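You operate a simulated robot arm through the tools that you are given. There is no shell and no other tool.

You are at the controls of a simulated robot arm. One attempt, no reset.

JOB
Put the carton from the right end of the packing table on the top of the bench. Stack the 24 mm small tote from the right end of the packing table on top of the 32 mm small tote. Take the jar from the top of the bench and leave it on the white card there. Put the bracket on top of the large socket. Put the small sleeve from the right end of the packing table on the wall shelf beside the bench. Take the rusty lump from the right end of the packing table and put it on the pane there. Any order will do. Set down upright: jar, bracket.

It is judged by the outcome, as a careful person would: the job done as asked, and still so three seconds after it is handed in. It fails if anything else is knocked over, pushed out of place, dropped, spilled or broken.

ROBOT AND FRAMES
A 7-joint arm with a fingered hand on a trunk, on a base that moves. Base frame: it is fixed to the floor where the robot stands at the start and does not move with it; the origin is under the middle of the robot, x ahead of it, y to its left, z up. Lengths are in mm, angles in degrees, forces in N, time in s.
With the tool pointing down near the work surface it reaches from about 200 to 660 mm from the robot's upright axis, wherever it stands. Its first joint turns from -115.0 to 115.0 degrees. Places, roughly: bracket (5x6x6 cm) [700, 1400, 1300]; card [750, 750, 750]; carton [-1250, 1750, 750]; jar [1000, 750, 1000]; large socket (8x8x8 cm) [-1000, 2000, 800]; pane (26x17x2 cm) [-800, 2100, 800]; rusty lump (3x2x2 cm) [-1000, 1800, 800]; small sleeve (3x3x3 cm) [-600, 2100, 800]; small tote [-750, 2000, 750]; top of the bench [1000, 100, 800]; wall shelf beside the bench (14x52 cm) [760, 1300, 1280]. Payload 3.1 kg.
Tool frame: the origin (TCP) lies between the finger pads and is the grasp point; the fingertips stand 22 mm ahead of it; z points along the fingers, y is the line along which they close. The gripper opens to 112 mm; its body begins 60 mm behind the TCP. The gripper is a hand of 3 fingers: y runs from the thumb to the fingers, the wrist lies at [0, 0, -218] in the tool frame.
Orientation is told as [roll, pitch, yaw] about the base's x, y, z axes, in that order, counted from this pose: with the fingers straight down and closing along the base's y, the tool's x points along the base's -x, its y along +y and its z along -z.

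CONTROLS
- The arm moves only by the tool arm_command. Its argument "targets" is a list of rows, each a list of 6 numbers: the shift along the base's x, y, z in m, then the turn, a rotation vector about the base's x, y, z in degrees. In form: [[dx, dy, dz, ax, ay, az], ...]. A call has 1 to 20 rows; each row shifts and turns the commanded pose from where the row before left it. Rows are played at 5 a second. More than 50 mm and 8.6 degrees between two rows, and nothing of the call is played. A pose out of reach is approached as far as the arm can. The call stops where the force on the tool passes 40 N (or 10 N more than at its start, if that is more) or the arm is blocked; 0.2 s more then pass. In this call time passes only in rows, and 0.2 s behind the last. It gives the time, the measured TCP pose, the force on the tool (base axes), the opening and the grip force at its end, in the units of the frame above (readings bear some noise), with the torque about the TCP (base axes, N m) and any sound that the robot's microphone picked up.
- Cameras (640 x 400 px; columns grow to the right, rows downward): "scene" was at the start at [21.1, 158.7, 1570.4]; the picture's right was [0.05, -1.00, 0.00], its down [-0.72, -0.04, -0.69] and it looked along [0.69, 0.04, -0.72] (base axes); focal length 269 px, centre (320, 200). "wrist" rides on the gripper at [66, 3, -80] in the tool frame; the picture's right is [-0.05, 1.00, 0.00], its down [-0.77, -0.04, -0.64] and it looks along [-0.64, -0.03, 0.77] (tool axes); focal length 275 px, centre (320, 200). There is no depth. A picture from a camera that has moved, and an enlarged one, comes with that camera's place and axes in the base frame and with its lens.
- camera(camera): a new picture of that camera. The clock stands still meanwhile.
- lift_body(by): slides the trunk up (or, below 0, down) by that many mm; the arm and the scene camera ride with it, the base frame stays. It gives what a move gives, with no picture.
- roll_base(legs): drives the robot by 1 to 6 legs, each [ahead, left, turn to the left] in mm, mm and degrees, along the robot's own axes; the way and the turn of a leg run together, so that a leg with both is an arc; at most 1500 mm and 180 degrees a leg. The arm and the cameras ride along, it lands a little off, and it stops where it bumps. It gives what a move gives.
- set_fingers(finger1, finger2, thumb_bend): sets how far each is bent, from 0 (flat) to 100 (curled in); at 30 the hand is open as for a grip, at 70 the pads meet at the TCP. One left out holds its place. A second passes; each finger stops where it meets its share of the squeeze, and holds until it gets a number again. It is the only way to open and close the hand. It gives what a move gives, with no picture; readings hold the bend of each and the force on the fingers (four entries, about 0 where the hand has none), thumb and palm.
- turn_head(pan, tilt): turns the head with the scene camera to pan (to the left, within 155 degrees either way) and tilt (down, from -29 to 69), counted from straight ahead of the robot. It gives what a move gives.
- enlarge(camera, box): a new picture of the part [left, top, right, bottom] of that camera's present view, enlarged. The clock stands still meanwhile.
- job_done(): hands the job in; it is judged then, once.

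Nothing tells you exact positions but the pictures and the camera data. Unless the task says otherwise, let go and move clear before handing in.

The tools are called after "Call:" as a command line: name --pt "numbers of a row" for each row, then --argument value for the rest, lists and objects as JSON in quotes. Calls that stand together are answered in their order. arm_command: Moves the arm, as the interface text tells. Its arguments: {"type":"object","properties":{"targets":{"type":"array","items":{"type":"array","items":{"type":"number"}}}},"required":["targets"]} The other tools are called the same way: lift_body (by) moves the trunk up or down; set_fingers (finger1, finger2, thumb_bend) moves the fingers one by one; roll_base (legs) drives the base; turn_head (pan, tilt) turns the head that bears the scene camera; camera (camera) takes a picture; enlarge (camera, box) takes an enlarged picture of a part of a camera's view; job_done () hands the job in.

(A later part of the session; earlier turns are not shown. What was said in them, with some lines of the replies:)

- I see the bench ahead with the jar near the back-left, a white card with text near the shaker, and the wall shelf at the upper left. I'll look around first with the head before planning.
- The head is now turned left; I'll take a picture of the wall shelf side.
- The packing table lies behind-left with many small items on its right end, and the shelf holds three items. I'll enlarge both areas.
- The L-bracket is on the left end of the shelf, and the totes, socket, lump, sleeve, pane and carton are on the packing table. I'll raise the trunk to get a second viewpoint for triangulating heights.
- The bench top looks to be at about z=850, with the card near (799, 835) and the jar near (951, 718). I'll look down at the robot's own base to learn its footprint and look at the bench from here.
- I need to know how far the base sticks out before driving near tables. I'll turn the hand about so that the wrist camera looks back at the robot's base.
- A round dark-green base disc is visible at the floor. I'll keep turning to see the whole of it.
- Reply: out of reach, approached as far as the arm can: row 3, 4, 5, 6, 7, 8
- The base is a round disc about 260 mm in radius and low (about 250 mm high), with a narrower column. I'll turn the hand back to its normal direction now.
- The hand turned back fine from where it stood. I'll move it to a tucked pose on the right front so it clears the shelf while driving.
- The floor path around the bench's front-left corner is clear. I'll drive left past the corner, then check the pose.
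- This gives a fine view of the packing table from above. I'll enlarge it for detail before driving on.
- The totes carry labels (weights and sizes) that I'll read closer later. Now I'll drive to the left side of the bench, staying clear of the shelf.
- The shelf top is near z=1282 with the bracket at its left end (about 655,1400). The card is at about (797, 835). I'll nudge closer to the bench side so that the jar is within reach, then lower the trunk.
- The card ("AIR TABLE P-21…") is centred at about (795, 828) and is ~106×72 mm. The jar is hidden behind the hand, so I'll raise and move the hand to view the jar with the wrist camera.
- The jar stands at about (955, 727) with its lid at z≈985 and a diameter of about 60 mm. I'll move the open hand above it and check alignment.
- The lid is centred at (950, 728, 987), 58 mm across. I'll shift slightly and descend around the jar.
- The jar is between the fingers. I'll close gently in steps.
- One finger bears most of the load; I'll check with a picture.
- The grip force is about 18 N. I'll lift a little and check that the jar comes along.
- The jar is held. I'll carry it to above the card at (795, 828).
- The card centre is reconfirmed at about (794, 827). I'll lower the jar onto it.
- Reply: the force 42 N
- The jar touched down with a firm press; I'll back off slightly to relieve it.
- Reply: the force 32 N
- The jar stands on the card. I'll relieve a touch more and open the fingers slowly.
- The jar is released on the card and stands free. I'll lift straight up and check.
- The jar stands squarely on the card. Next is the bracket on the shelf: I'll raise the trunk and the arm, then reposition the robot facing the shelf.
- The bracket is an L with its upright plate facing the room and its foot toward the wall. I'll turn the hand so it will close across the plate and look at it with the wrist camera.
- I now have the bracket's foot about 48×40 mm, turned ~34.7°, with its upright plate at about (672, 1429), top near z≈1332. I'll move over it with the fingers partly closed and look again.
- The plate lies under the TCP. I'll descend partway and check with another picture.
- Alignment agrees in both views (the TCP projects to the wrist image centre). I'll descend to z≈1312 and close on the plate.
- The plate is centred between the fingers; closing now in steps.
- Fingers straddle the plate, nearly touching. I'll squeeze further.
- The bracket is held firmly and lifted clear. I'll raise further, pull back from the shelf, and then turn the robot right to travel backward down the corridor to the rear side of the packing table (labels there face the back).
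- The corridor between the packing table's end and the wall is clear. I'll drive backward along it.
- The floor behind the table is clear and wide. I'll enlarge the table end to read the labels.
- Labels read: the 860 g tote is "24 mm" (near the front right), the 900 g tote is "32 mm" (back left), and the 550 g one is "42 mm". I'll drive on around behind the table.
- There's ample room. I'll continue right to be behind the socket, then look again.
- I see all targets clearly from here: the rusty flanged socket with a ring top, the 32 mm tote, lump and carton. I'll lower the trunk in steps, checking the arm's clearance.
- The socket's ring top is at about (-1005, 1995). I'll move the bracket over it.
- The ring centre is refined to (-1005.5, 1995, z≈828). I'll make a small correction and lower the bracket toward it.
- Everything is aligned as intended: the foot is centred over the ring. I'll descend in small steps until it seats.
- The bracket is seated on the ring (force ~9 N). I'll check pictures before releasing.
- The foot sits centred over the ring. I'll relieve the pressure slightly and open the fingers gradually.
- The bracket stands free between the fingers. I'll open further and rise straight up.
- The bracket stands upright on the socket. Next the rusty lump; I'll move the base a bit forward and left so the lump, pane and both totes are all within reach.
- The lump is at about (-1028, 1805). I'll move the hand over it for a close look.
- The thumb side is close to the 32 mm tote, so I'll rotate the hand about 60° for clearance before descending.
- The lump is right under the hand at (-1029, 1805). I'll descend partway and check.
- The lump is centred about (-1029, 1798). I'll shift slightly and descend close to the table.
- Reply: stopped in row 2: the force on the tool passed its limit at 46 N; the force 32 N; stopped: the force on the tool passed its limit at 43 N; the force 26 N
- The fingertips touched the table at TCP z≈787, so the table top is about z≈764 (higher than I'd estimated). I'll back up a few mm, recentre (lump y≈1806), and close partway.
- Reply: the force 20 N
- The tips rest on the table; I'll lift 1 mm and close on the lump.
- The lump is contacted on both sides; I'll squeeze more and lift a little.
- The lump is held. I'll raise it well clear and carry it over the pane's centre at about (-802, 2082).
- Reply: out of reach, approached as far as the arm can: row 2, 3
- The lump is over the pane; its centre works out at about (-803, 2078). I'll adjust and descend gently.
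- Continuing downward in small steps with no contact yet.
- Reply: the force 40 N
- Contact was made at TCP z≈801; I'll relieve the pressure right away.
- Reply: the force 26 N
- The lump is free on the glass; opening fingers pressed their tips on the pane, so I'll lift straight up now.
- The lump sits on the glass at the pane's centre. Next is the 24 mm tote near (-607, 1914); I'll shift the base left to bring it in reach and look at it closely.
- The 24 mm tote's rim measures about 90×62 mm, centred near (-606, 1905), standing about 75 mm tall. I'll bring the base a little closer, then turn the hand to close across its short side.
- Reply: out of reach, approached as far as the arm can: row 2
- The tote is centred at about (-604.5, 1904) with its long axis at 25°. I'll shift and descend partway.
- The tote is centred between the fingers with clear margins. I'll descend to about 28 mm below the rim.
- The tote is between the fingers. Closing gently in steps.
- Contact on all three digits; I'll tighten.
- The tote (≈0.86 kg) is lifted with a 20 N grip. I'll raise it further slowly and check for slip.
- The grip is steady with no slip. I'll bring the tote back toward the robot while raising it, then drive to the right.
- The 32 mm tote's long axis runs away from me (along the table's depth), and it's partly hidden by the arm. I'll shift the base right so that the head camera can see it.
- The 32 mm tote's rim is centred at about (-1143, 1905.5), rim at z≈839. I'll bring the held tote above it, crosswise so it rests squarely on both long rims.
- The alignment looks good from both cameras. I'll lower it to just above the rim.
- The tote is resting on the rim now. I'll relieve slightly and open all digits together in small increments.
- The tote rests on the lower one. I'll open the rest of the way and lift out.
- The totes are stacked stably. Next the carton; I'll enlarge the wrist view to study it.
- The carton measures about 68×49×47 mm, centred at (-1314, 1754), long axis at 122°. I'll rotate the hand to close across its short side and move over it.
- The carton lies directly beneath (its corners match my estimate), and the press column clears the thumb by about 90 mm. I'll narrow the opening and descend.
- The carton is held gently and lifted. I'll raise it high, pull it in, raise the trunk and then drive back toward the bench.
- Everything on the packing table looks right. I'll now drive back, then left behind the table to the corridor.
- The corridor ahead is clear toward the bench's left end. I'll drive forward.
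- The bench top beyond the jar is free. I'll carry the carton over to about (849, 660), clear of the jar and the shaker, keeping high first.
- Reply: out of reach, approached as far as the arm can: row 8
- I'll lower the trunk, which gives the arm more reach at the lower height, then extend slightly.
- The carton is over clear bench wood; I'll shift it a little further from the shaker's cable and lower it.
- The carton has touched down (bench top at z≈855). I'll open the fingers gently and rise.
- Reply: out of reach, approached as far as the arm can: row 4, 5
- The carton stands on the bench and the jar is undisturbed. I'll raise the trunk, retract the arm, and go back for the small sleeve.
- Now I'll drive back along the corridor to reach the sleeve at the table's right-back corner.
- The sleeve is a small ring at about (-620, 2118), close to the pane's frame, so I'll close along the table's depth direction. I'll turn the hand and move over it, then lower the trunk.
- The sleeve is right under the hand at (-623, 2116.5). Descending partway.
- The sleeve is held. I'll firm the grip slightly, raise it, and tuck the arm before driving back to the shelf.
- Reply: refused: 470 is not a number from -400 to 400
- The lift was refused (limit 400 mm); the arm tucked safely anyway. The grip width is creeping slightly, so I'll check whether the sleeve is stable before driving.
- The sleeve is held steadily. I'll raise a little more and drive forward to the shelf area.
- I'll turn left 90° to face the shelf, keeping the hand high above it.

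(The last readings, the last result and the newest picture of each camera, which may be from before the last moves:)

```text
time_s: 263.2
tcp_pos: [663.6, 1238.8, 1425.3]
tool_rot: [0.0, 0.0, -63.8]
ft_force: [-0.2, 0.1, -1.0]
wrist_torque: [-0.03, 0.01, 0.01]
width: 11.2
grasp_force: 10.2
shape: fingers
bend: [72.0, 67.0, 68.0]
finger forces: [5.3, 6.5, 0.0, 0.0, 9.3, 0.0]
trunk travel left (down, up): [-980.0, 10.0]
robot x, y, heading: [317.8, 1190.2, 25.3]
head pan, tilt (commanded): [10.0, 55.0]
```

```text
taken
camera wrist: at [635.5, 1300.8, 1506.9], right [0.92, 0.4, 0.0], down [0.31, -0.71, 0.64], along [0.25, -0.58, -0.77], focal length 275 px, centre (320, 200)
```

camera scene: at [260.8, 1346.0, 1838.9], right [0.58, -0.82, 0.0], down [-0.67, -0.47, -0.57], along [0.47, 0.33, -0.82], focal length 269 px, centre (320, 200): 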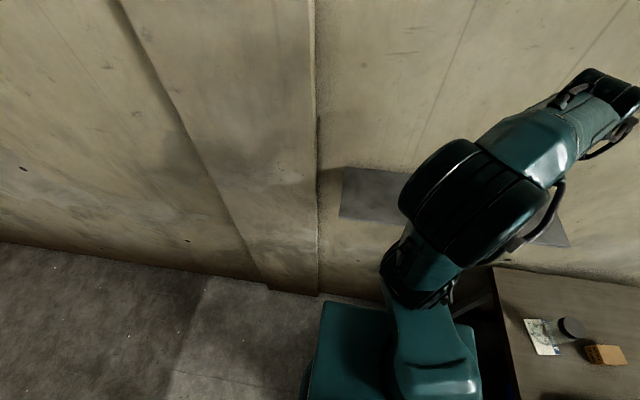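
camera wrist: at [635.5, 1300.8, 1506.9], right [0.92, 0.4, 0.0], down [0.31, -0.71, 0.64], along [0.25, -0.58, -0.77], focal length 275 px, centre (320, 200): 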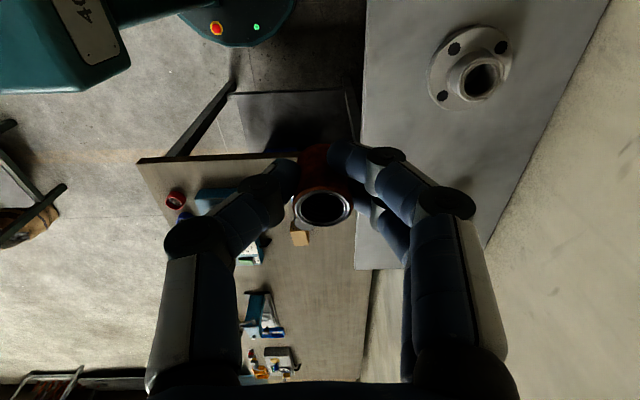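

The sleeve remains upright in the grip. I'll move over the bracket's former spot at the left end of the shelf, around (684, 1434).

Call:
arm_command --pt "0.002 0.039 0 0 0 0" --pt "0.004 0.039 0 0 0 0" --pt "0.005 0.039 0 0 0 0" --pt "0.005 0.039 0 0 0 0" --pt "0.005 0.039 0 0 0 0"

Call:
camera --camera "wrist"

Call:
camera --camera "scene"

```text
time_s: 264.4
tcp_pos: [684.1, 1438.1, 1423.2]
tool_rot: [-0.1, -0.1, -63.8]
ft_force: [-0.3, -0.2, 0.5]
wrist_torque: [-0.01, 0.01, 0.03]
width: 10.7
grasp_force: 9.9
shape: fingers
bend: [72.0, 67.0, 68.0]
finger forces: [4.7, 6.4, 0.1, 0.0, 9.1, 0.0]
trunk travel left (down, up): [-980.0, 10.0]
robot x, y, heading: [318.6, 1187.1, 25.2]
head pan, tilt (commanded): [10.0, 55.0]
```

```text
taken
camera wrist: at [657.2, 1497.8, 1506.5], right [0.92, 0.4, 0.0], down [0.31, -0.71, 0.64], along [0.25, -0.58, -0.77], focal length 275 px, centre (320, 200)
```

wrist: 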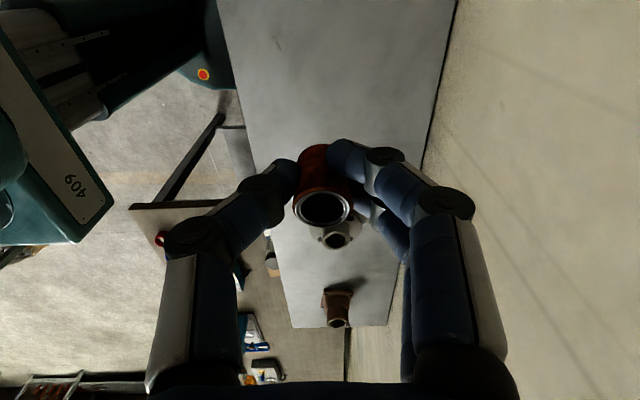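

```text
taken
camera scene: at [261.6, 1348.1, 1838.7], right [0.58, -0.82, 0.0], down [-0.67, -0.47, -0.57], along [0.47, 0.33, -0.82], focal length 269 px, centre (320, 200)
```

scene: 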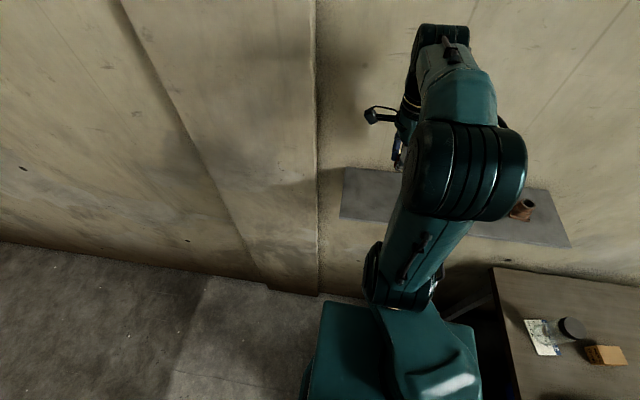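

Call:
arm_command --pt "-0.009 -0.004 -0.03 0 0 0" --pt "0 0 -0.03 0 0 0" --pt "0 0 -0.022 0 0 0"

Call:
camera --camera "wrist"

```text
time_s: 265.2
tcp_pos: [677.0, 1429.0, 1344.2]
tool_rot: [-0.1, 0.0, -63.8]
ft_force: [-1.0, -0.2, 0.5]
wrist_torque: [-0.01, 0.0, -0.04]
width: 10.4
grasp_force: 10.1
shape: fingers
bend: [72.0, 67.0, 68.0]
finger forces: [4.4, 6.4, 0.1, 0.1, 9.0, 0.0]
trunk travel left (down, up): [-980.0, 10.0]
robot x, y, heading: [317.9, 1188.4, 25.2]
head pan, tilt (commanded): [10.0, 55.0]
```

```text
taken
camera wrist: at [650.1, 1490.6, 1424.9], right [0.92, 0.4, 0.0], down [0.31, -0.71, 0.64], along [0.25, -0.58, -0.77], focal length 275 px, centre (320, 200)
```

wrist: 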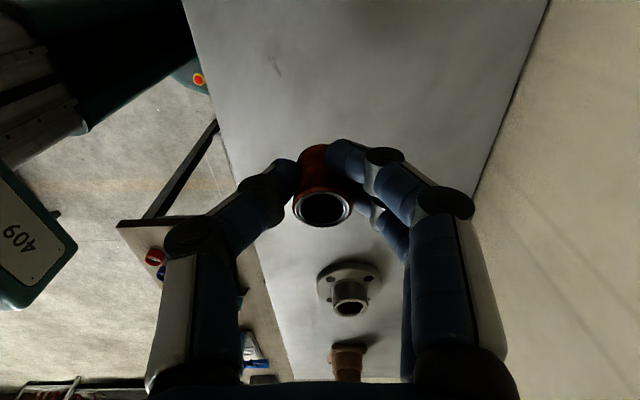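

Sleeve is low over the empty left end of the shelf, upright. Lowering in small single steps.

Call:
arm_command --pt "0 0 -0.01 0 0 0" --pt "0 0 -0.008 0 0 0"

Call:
arm_command --pt "0 0 -0.004 0 0 0"

```text
time_s: 265.8
tcp_pos: [676.5, 1432.1, 1325.7]
tool_rot: [0.0, 0.1, -63.8]
ft_force: [-0.5, -0.1, -0.8]
wrist_torque: [-0.01, 0.02, -0.01]
width: 10.5
grasp_force: 10.1
shape: fingers
bend: [72.0, 67.0, 68.0]
finger forces: [4.3, 6.4, 0.1, 0.1, 9.1, 0.0]
trunk travel left (down, up): [-980.0, 10.0]
robot x, y, heading: [323.9, 1191.6, 25.1]
head pan, tilt (commanded): [10.0, 55.0]
```

```text
time_s: 266.2
tcp_pos: [676.8, 1431.1, 1321.9]
tool_rot: [-0.1, 0.0, -63.8]
ft_force: [0.7, -0.2, -1.2]
wrist_torque: [-0.02, 0.02, 0.01]
width: 10.6
grasp_force: 9.6
shape: fingers
bend: [72.0, 67.0, 68.0]
finger forces: [4.3, 6.4, 0.1, 0.1, 9.1, 0.0]
trunk travel left (down, up): [-980.0, 10.0]
robot x, y, heading: [317.5, 1188.7, 25.3]
head pan, tilt (commanded): [10.0, 55.0]
```

Call:
arm_command --pt "0 0 -0.003 0 0 0"

Call:
arm_command --pt "0 0 -0.002 0 0 0"

```text
time_s: 266.6
tcp_pos: [675.0, 1431.7, 1317.4]
tool_rot: [-0.1, 0.0, -63.8]
ft_force: [0.2, 0.0, -1.3]
wrist_torque: [0.01, -0.03, 0.0]
width: 10.7
grasp_force: 9.8
shape: fingers
bend: [72.0, 67.0, 68.0]
finger forces: [4.3, 6.4, 0.0, 0.0, 9.1, 0.0]
trunk travel left (down, up): [-980.0, 10.0]
robot x, y, heading: [320.1, 1192.4, 25.5]
head pan, tilt (commanded): [10.0, 55.0]
```

```text
time_s: 267.0
tcp_pos: [674.0, 1431.5, 1316.8]
tool_rot: [-0.1, -0.1, -63.8]
ft_force: [0.6, 0.0, -0.4]
wrist_torque: [0.03, 0.02, -0.02]
width: 10.4
grasp_force: 10.1
shape: fingers
bend: [72.0, 67.0, 68.0]
finger forces: [4.3, 6.4, 0.0, 0.1, 9.2, 0.0]
trunk travel left (down, up): [-980.0, 10.0]
robot x, y, heading: [320.3, 1186.1, 25.3]
head pan, tilt (commanded): [10.0, 55.0]
```

Call:
arm_command --pt "0 0 -0.002 0 0 0"

Call:
arm_command --pt "0 0 -0.002 0 0 0"

```text
time_s: 267.4
tcp_pos: [674.7, 1431.0, 1314.8]
tool_rot: [-0.1, 0.0, -63.8]
ft_force: [0.3, 0.2, -0.6]
wrist_torque: [-0.02, 0.01, -0.01]
width: 10.5
grasp_force: 10.2
shape: fingers
bend: [72.0, 67.0, 68.0]
finger forces: [4.2, 6.4, 0.0, 0.1, 9.2, 0.0]
trunk travel left (down, up): [-980.0, 10.0]
robot x, y, heading: [319.5, 1188.8, 25.4]
head pan, tilt (commanded): [10.0, 55.0]
```

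```text
time_s: 267.8
tcp_pos: [673.8, 1430.8, 1312.9]
tool_rot: [0.0, -0.1, -63.8]
ft_force: [0.0, -0.1, -1.1]
wrist_torque: [0.0, -0.01, 0.04]
width: 10.6
grasp_force: 9.8
shape: fingers
bend: [72.0, 67.0, 68.0]
finger forces: [4.1, 6.4, 0.0, 0.0, 9.1, 0.0]
trunk travel left (down, up): [-980.0, 10.0]
robot x, y, heading: [321.2, 1193.1, 25.1]
head pan, tilt (commanded): [10.0, 55.0]
```

Call:
arm_command --pt "0 0 -0.002 0 0 0"

Call:
arm_command --pt "0 0 -0.002 0 0 0"

Call:
camera --camera "wrist"

```text
time_s: 268.2
tcp_pos: [673.9, 1432.1, 1310.7]
tool_rot: [-0.1, 0.0, -63.8]
ft_force: [0.1, 0.0, -0.5]
wrist_torque: [-0.02, 0.02, 0.0]
width: 10.3
grasp_force: 9.8
shape: fingers
bend: [72.0, 67.0, 68.0]
finger forces: [4.1, 6.5, 0.1, 0.0, 9.1, 0.0]
trunk travel left (down, up): [-980.0, 10.0]
robot x, y, heading: [320.7, 1189.6, 25.4]
head pan, tilt (commanded): [10.0, 55.0]
```

```text
time_s: 268.6
tcp_pos: [674.0, 1431.0, 1308.6]
tool_rot: [-0.2, 0.0, -63.8]
ft_force: [0.3, -0.4, -0.1]
wrist_torque: [0.0, 0.04, 0.01]
width: 10.7
grasp_force: 9.7
shape: fingers
bend: [72.0, 67.0, 68.0]
finger forces: [4.2, 6.3, 0.0, 0.1, 9.1, 0.0]
trunk travel left (down, up): [-980.0, 10.0]
robot x, y, heading: [320.0, 1190.9, 24.9]
head pan, tilt (commanded): [10.0, 55.0]
```

```text
taken
camera wrist: at [647.7, 1491.3, 1390.3], right [0.92, 0.4, 0.0], down [0.31, -0.71, 0.64], along [0.25, -0.58, -0.77], focal length 275 px, centre (320, 200)
```

wrist: 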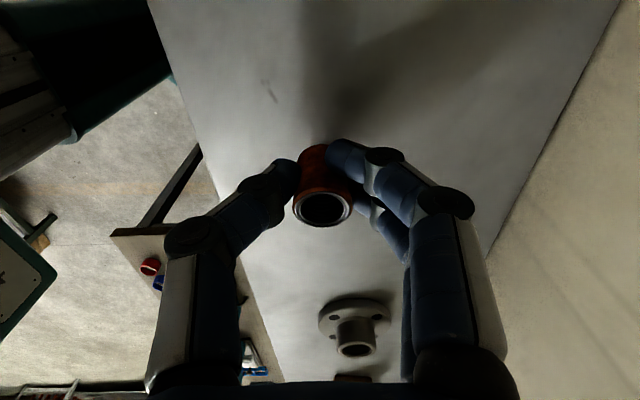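

No contact yet; continuing carefully.

Call:
arm_command --pt "0 0 -0.002 0 0 0"

Call:
arm_command --pt "0 0 -0.002 0 0 0"

```text
time_s: 269.0
tcp_pos: [673.6, 1430.3, 1307.1]
tool_rot: [-0.1, 0.0, -63.7]
ft_force: [-0.4, -0.4, -0.4]
wrist_torque: [-0.02, -0.02, 0.0]
width: 10.7
grasp_force: 9.8
shape: fingers
bend: [72.0, 67.0, 68.0]
finger forces: [4.1, 6.4, 0.0, 0.1, 9.1, 0.0]
trunk travel left (down, up): [-980.0, 10.0]
robot x, y, heading: [322.1, 1190.6, 25.1]
head pan, tilt (commanded): [10.0, 55.0]
```

```text
time_s: 269.4
tcp_pos: [674.5, 1430.5, 1304.8]
tool_rot: [0.1, 0.0, -63.8]
ft_force: [0.1, 0.4, -0.9]
wrist_torque: [0.03, -0.02, -0.01]
width: 10.2
grasp_force: 10.4
shape: fingers
bend: [72.0, 67.0, 68.0]
finger forces: [4.2, 6.4, 0.1, 0.0, 9.1, 0.0]
trunk travel left (down, up): [-980.0, 10.0]
robot x, y, heading: [318.3, 1192.0, 25.2]
head pan, tilt (commanded): [10.0, 55.0]
```

Call:
arm_command --pt "0 0 -0.002 0 0 0"

Call:
arm_command --pt "0 0 -0.0015 0 0 0"

```text
time_s: 269.8
tcp_pos: [674.2, 1430.0, 1302.2]
tool_rot: [-0.1, -0.1, -63.8]
ft_force: [0.3, -0.3, -0.7]
wrist_torque: [0.01, -0.01, -0.02]
width: 10.7
grasp_force: 10.3
shape: fingers
bend: [72.0, 67.0, 68.0]
finger forces: [4.2, 6.4, 0.0, 0.1, 9.1, 0.1]
trunk travel left (down, up): [-980.0, 10.0]
robot x, y, heading: [318.6, 1189.4, 25.2]
head pan, tilt (commanded): [10.0, 55.0]
```

```text
time_s: 270.2
tcp_pos: [673.5, 1430.4, 1300.1]
tool_rot: [0.0, -0.1, -63.8]
ft_force: [-0.4, 0.8, -0.6]
wrist_torque: [-0.04, -0.03, 0.03]
width: 10.7
grasp_force: 9.8
shape: fingers
bend: [72.0, 67.0, 68.0]
finger forces: [4.2, 6.4, 0.0, 0.1, 9.1, 0.0]
trunk travel left (down, up): [-980.0, 10.0]
robot x, y, heading: [320.4, 1187.8, 25.2]
head pan, tilt (commanded): [10.0, 55.0]
```

Call:
arm_command --pt "0 0 -0.0015 0 0 0"

Call:
arm_command --pt "0 0 -0.0015 0 0 0"

```text
time_s: 270.6
tcp_pos: [674.0, 1430.9, 1300.0]
tool_rot: [0.0, 0.0, -63.8]
ft_force: [-0.1, 0.7, 1.8]
wrist_torque: [-0.01, 0.01, 0.0]
width: 10.1
grasp_force: 11.0
shape: fingers
bend: [72.0, 68.0, 68.0]
finger forces: [4.5, 7.1, 0.0, 0.0, 9.6, 0.0]
trunk travel left (down, up): [-980.0, 10.0]
robot x, y, heading: [319.7, 1195.3, 25.4]
head pan, tilt (commanded): [10.0, 55.0]
```

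```text
time_s: 271.0
tcp_pos: [673.9, 1431.8, 1299.0]
tool_rot: [0.0, 0.0, -63.8]
ft_force: [-0.5, 1.7, 5.3]
wrist_torque: [-0.03, 0.0, 0.02]
width: 10.2
grasp_force: 11.2
shape: fingers
bend: [72.0, 68.0, 68.0]
finger forces: [5.3, 7.7, 0.0, 0.0, 10.2, 0.0]
trunk travel left (down, up): [-980.0, 10.0]
robot x, y, heading: [319.4, 1193.0, 24.9]
head pan, tilt (commanded): [10.0, 55.0]
```

The sleeve has touched the shelf (shelf top z≈1273). I'll open slightly, then check.

Call:
set_fingers --finger1 66 --finger2 63 --thumb_bend 64

Call:
camera --camera "wrist"

```text
time_s: 272.0
tcp_pos: [674.5, 1431.0, 1298.2]
tool_rot: [0.0, 0.0, -63.8]
ft_force: [-0.8, -1.0, 1.3]
wrist_torque: [-0.01, 0.0, 0.01]
width: 14.6
grasp_force: 1.4
shape: fingers
bend: [66.0, 62.0, 64.0]
finger forces: [0.5, 0.5, 0.0, 0.0, 0.8, 0.0]
trunk travel left (down, up): [-980.0, 10.0]
robot x, y, heading: [321.3, 1189.8, 25.3]
head pan, tilt (commanded): [10.0, 55.0]
```

```text
taken
camera wrist: at [646.9, 1491.4, 1379.6], right [0.92, 0.4, 0.0], down [0.31, -0.71, 0.64], along [0.25, -0.58, -0.77], focal length 275 px, centre (320, 200)
```

wrist: 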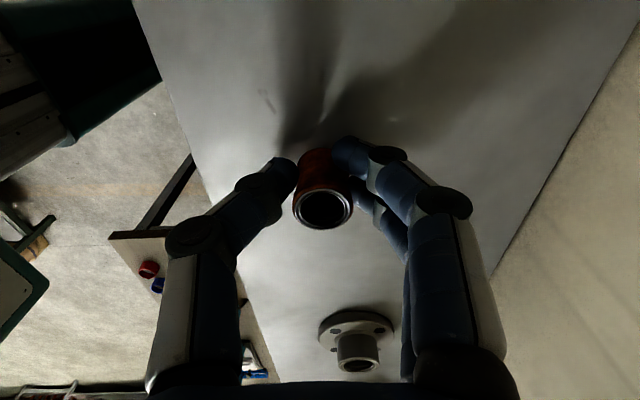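

Call:
set_fingers --finger1 59 --finger2 57 --thumb_bend 58

Call:
camera --camera "wrist"

```text
time_s: 273.0
tcp_pos: [675.1, 1430.7, 1297.8]
tool_rot: [0.0, 0.0, -63.8]
ft_force: [-0.4, 0.1, -0.3]
wrist_torque: [-0.01, 0.0, 0.0]
width: 32.0
grasp_force: 0.1
shape: fingers
bend: [59.0, 56.0, 57.0]
finger forces: [0.1, 0.0, 0.1, 0.0, 0.1, 0.0]
trunk travel left (down, up): [-980.0, 10.0]
robot x, y, heading: [318.6, 1189.9, 25.1]
head pan, tilt (commanded): [10.0, 55.0]
```

```text
taken
camera wrist: at [647.2, 1491.5, 1379.6], right [0.92, 0.4, 0.0], down [0.31, -0.71, 0.64], along [0.25, -0.58, -0.77], focal length 275 px, centre (320, 200)
```

wrist: 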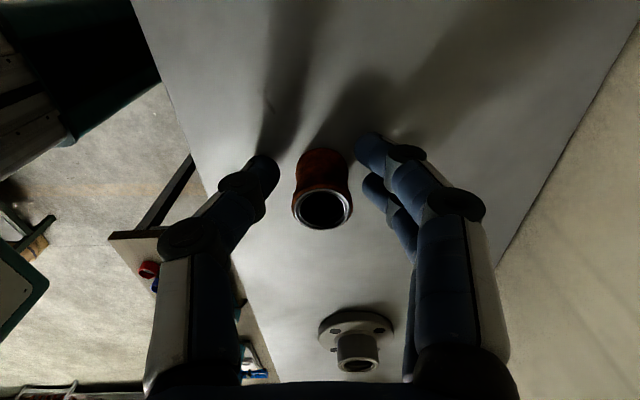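

The sleeve stands free and upright on the shelf. I'll rise straight up and retreat.

Call:
arm_command --pt "0 0 0.01 0 0 0" --pt "0 0 0.02 0 0 0" --pt "0 0 0.03 0 0 0" --pt "0 0 0.04 0 0 0" --pt "0 0 0.03 0 0 0"

Call:
camera --camera "wrist"

Call:
arm_command --pt "-0.02 -0.03 0 0 0 0" --pt "-0.02 -0.04 0 0 0 0" --pt "-0.02 -0.04 0 0 0 0" --pt "-0.02 -0.04 0 0 0 0"

Call:
camera --camera "scene"

```text
time_s: 274.2
tcp_pos: [672.9, 1430.4, 1425.8]
tool_rot: [-0.1, 0.0, -63.8]
ft_force: [0.6, -0.2, -0.5]
wrist_torque: [0.02, 0.04, 0.04]
width: 32.3
grasp_force: 0.0
shape: fingers
bend: [59.0, 56.0, 57.0]
finger forces: [0.0, 0.0, 0.0, 0.0, 0.1, 0.0]
trunk travel left (down, up): [-980.0, 10.0]
robot x, y, heading: [318.6, 1192.6, 25.2]
head pan, tilt (commanded): [10.0, 55.0]
```

```text
taken
camera wrist: at [646.1, 1491.9, 1508.2], right [0.92, 0.4, 0.0], down [0.31, -0.71, 0.64], along [0.25, -0.58, -0.77], focal length 275 px, centre (320, 200)
```

wrist: 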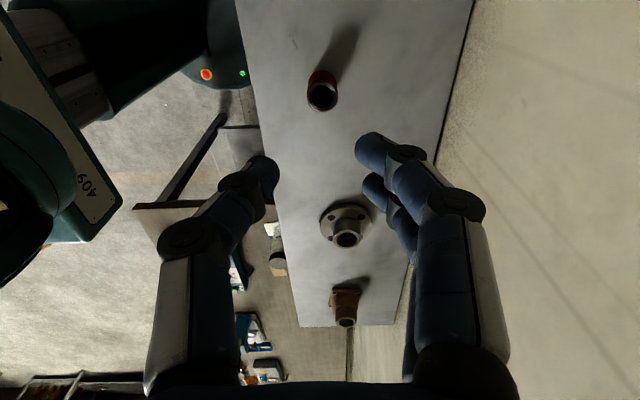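

```text
time_s: 275.2
tcp_pos: [594.4, 1277.7, 1428.1]
tool_rot: [-0.1, 0.1, -63.5]
ft_force: [-0.5, -0.7, -0.4]
wrist_torque: [0.04, -0.04, -0.02]
width: 32.0
grasp_force: 0.1
shape: fingers
bend: [59.0, 56.0, 57.0]
finger forces: [0.1, 0.1, 0.0, 0.0, 0.0, 0.0]
trunk travel left (down, up): [-980.0, 10.0]
robot x, y, heading: [324.1, 1185.7, 25.3]
head pan, tilt (commanded): [10.0, 55.0]
```

```text
taken
camera scene: at [260.5, 1342.5, 1839.2], right [0.58, -0.82, 0.0], down [-0.67, -0.47, -0.57], along [0.47, 0.33, -0.82], focal length 269 px, centre (320, 200)
```

scene: 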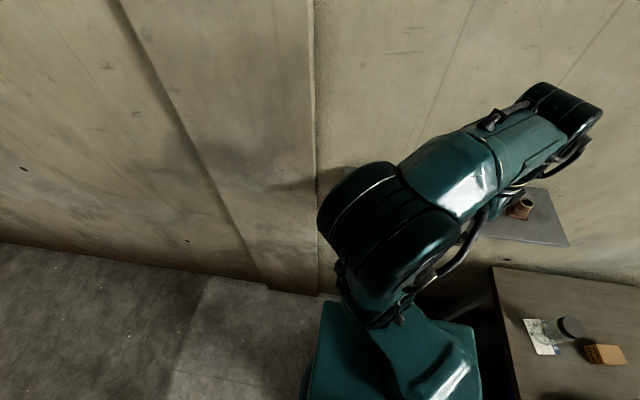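

The sleeve stands on the shelf. I'll back the robot off and take final verification views of the shelf, bench and packing table.

Call:
roll_base --legs '[[-250, 0, 0]]'

Call:
turn_head --pan 25 --tilt 40

Call:
enlarge --camera "scene" --box '[240, 120, 560, 320]'

Call:
turn_head --pan -40 --tilt 40

Call:
camera --camera "scene"

Call:
turn_head --pan 105 --tilt 40

Call:
camera --camera "scene"

```text
time_s: 277.1
tcp_pos: [364.3, 1171.3, 1427.4]
tool_rot: [-0.1, -0.1, -63.9]
ft_force: [0.5, -0.7, 0.3]
wrist_torque: [-0.03, 0.01, -0.03]
width: 32.1
grasp_force: 0.1
shape: fingers
bend: [59.0, 56.0, 57.0]
finger forces: [0.0, 0.0, 0.0, 0.0, 0.0, 0.0]
trunk travel left (down, up): [-980.0, 10.0]
robot x, y, heading: [85.4, 1084.9, 25.1]
head pan, tilt (commanded): [10.0, 55.0]
```

```text
time_s: 277.9
tcp_pos: [361.4, 1171.0, 1427.5]
tool_rot: [0.1, 0.0, -63.8]
ft_force: [0.0, 0.1, -0.1]
wrist_torque: [-0.01, -0.03, 0.0]
width: 32.1
grasp_force: 0.1
shape: fingers
bend: [59.0, 56.0, 57.0]
finger forces: [0.0, 0.0, 0.1, 0.0, 0.0, 0.0]
trunk travel left (down, up): [-980.0, 10.0]
robot x, y, heading: [88.7, 1082.6, 25.1]
head pan, tilt (commanded): [25.0, 40.0]
```

```text
2.00 times, centred on (400, 220) of scene
camera zoom: at [23.7, 1260.6, 1859.5], right [0.77, -0.64, 0.0], down [-0.41, -0.49, -0.77], along [0.49, 0.59, -0.64], focal length 537 px, centre (160, 160)
```

zoom: 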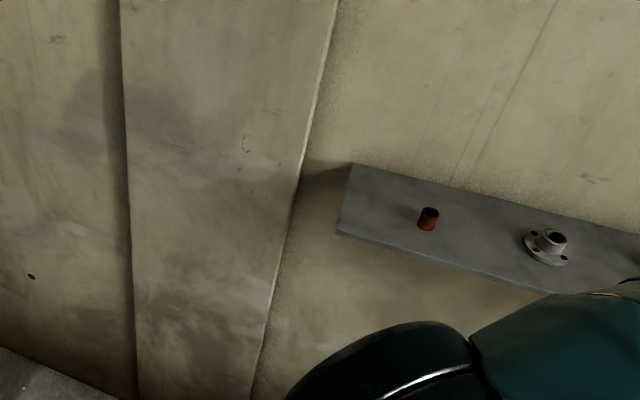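

```text
time_s: 279.2
tcp_pos: [363.3, 1171.6, 1427.9]
tool_rot: [0.0, 0.0, -63.9]
ft_force: [-0.6, 0.2, -0.3]
wrist_torque: [0.0, -0.01, -0.02]
width: 32.0
grasp_force: 0.0
shape: fingers
bend: [59.0, 56.0, 57.0]
finger forces: [0.0, 0.1, 0.0, 0.1, 0.0, 0.0]
trunk travel left (down, up): [-980.0, 10.0]
robot x, y, heading: [85.5, 1079.8, 24.9]
head pan, tilt (commanded): [-40.0, 40.0]
```

```text
taken
camera scene: at [52.3, 1174.2, 1859.5], right [-0.26, -0.97, 0.0], down [-0.62, 0.16, -0.77], along [0.74, -0.2, -0.64], focal length 269 px, centre (320, 200)
```

scene: 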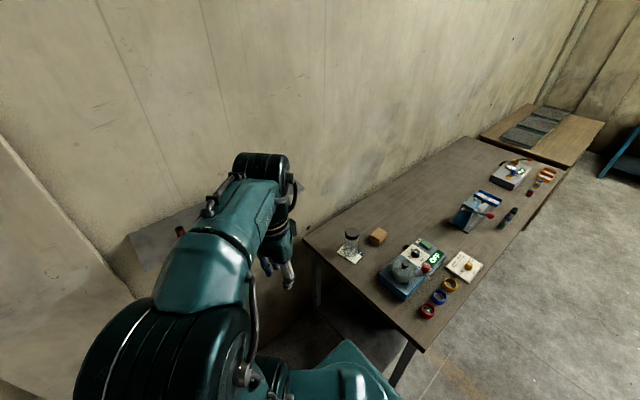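

```text
time_s: 281.5
tcp_pos: [362.5, 1169.9, 1429.3]
tool_rot: [0.0, 0.0, -63.9]
ft_force: [-0.1, 0.6, 0.8]
wrist_torque: [0.01, -0.02, -0.03]
width: 32.1
grasp_force: 0.0
shape: fingers
bend: [59.0, 56.0, 57.0]
finger forces: [0.0, 0.0, 0.0, 0.0, 0.0, 0.0]
trunk travel left (down, up): [-980.0, 10.0]
robot x, y, heading: [88.3, 1083.3, 25.0]
head pan, tilt (commanded): [105.0, 40.0]
```

```text
taken
camera scene: at [-84.7, 1261.0, 1859.5], right [0.77, 0.64, 0.0], down [0.41, -0.49, -0.77], along [-0.49, 0.59, -0.64], focal length 269 px, centre (320, 200)
```

scene: 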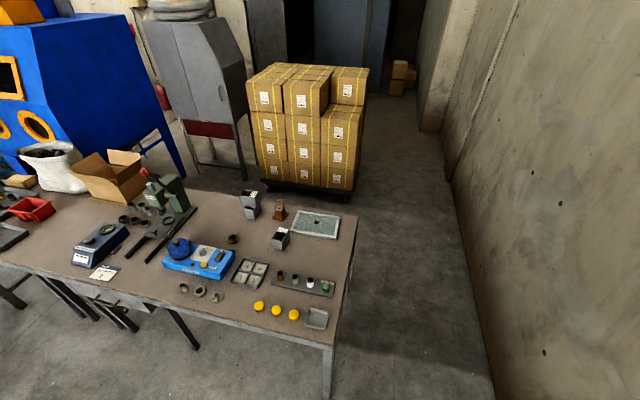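

Call:
enlarge --camera "scene" --box '[220, 170, 350, 260]'

Call:
turn_head --pan -40 --tilt 40

Call:
enlarge --camera "scene" --box '[300, 200, 460, 320]'

```text
4.44 times, centred on (285, 215) of scene
camera zoom: at [-84.7, 1261.0, 1859.5], right [0.77, 0.64, 0.0], down [0.41, -0.49, -0.77], along [-0.49, 0.59, -0.64], focal length 1194 px, centre (476, 133)
```

zoom: 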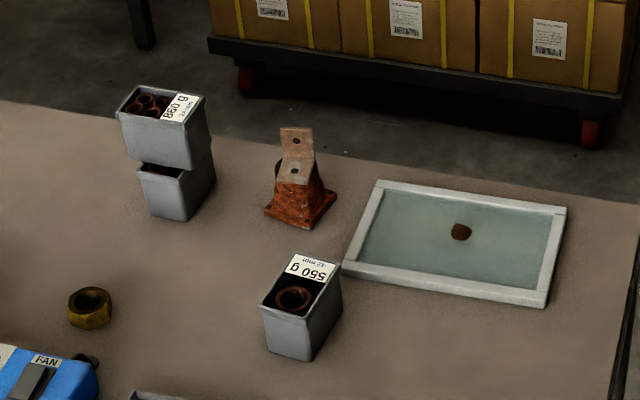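

```text
time_s: 283.8
tcp_pos: [362.8, 1171.2, 1428.2]
tool_rot: [0.1, 0.0, -63.9]
ft_force: [0.3, 0.5, 0.3]
wrist_torque: [0.01, -0.02, 0.01]
width: 32.5
grasp_force: 0.0
shape: fingers
bend: [59.0, 56.0, 57.0]
finger forces: [0.0, 0.1, 0.0, 0.1, 0.1, 0.1]
trunk travel left (down, up): [-980.0, 10.0]
robot x, y, heading: [85.0, 1082.4, 25.4]
head pan, tilt (commanded): [-40.0, 40.0]
```

```text
3.33 times, centred on (380, 260) of scene
camera zoom: at [52.2, 1174.1, 1859.5], right [-0.26, -0.97, 0.0], down [-0.62, 0.16, -0.77], along [0.74, -0.2, -0.64], focal length 896 px, centre (120, 0)
```

zoom: 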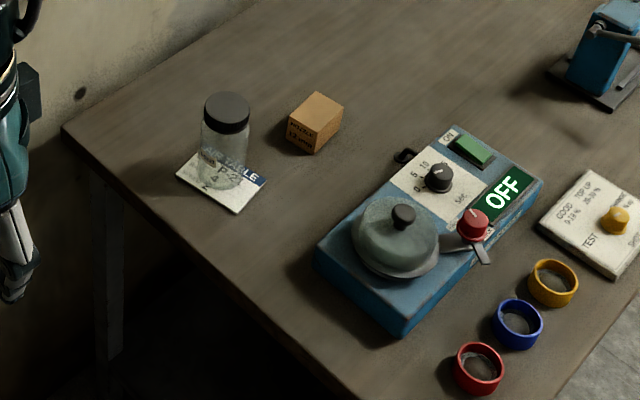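

All goals look achieved; one closer look at the tote stack for tilt before handing in.

Call:
turn_head --pan 105 --tilt 40

Call:
enlarge --camera "scene" --box '[225, 175, 305, 235]'

```text
time_s: 286.1
tcp_pos: [362.1, 1170.7, 1428.9]
tool_rot: [0.1, 0.1, -63.8]
ft_force: [-0.9, 0.1, 0.1]
wrist_torque: [0.01, 0.02, 0.0]
width: 32.3
grasp_force: 0.0
shape: fingers
bend: [59.0, 56.0, 57.0]
finger forces: [0.0, 0.0, 0.0, 0.0, 0.0, 0.0]
trunk travel left (down, up): [-980.0, 10.0]
robot x, y, heading: [90.3, 1081.7, 25.3]
head pan, tilt (commanded): [105.0, 40.0]
```

```text
6.67 times, centred on (265, 205) of scene
camera zoom: at [-84.7, 1261.0, 1859.5], right [0.77, 0.64, 0.0], down [0.41, -0.49, -0.77], along [-0.49, 0.59, -0.64], focal length 1791 px, centre (687, 167)
```

zoom: 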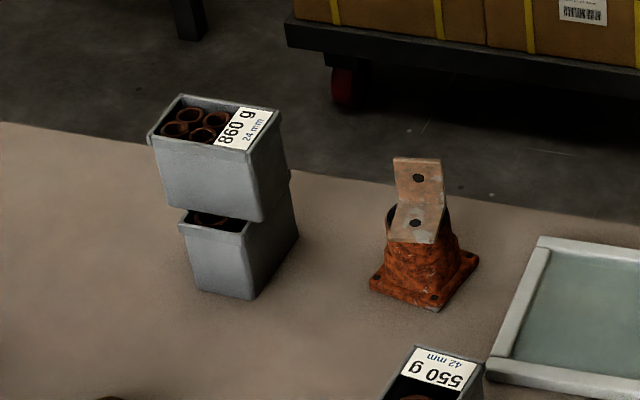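

The 24 mm tote sits level on the 32 mm one and the bracket is upright on the socket. The lump is on the pane, the jar is on its card, the carton is on the bench and the sleeve is on the shelf. The hand is clear of everything, so I'm handing the job in.

Call:
job_done

```text
The job is handed in.
```

I finished all six tasks and handed the job in. The last camera views showed everything in place. I don't have the judge's result.

- **Jar:** it stands upright on the white card on the bench.
- **Bracket:** it stands upright on top of the large socket.
- **Rusty lump:** it lies near the middle of the pane. The fingers pressed the glass with up to about 39 N while setting it down. The pane looks intact in the later pictures.
- **Totes:** the 24 mm tote rests level on the 32 mm tote, turned crosswise so it sits on both long rims and doesn't wedge inside.
- **Carton:** it is on the bench top, clear of the jar and the sieve shaker.
- **Small sleeve:** it stands upright at the left end of the wall shelf, where the bracket had been.

I saw nothing else knocked over or moved. The hand is empty and clear of everything.
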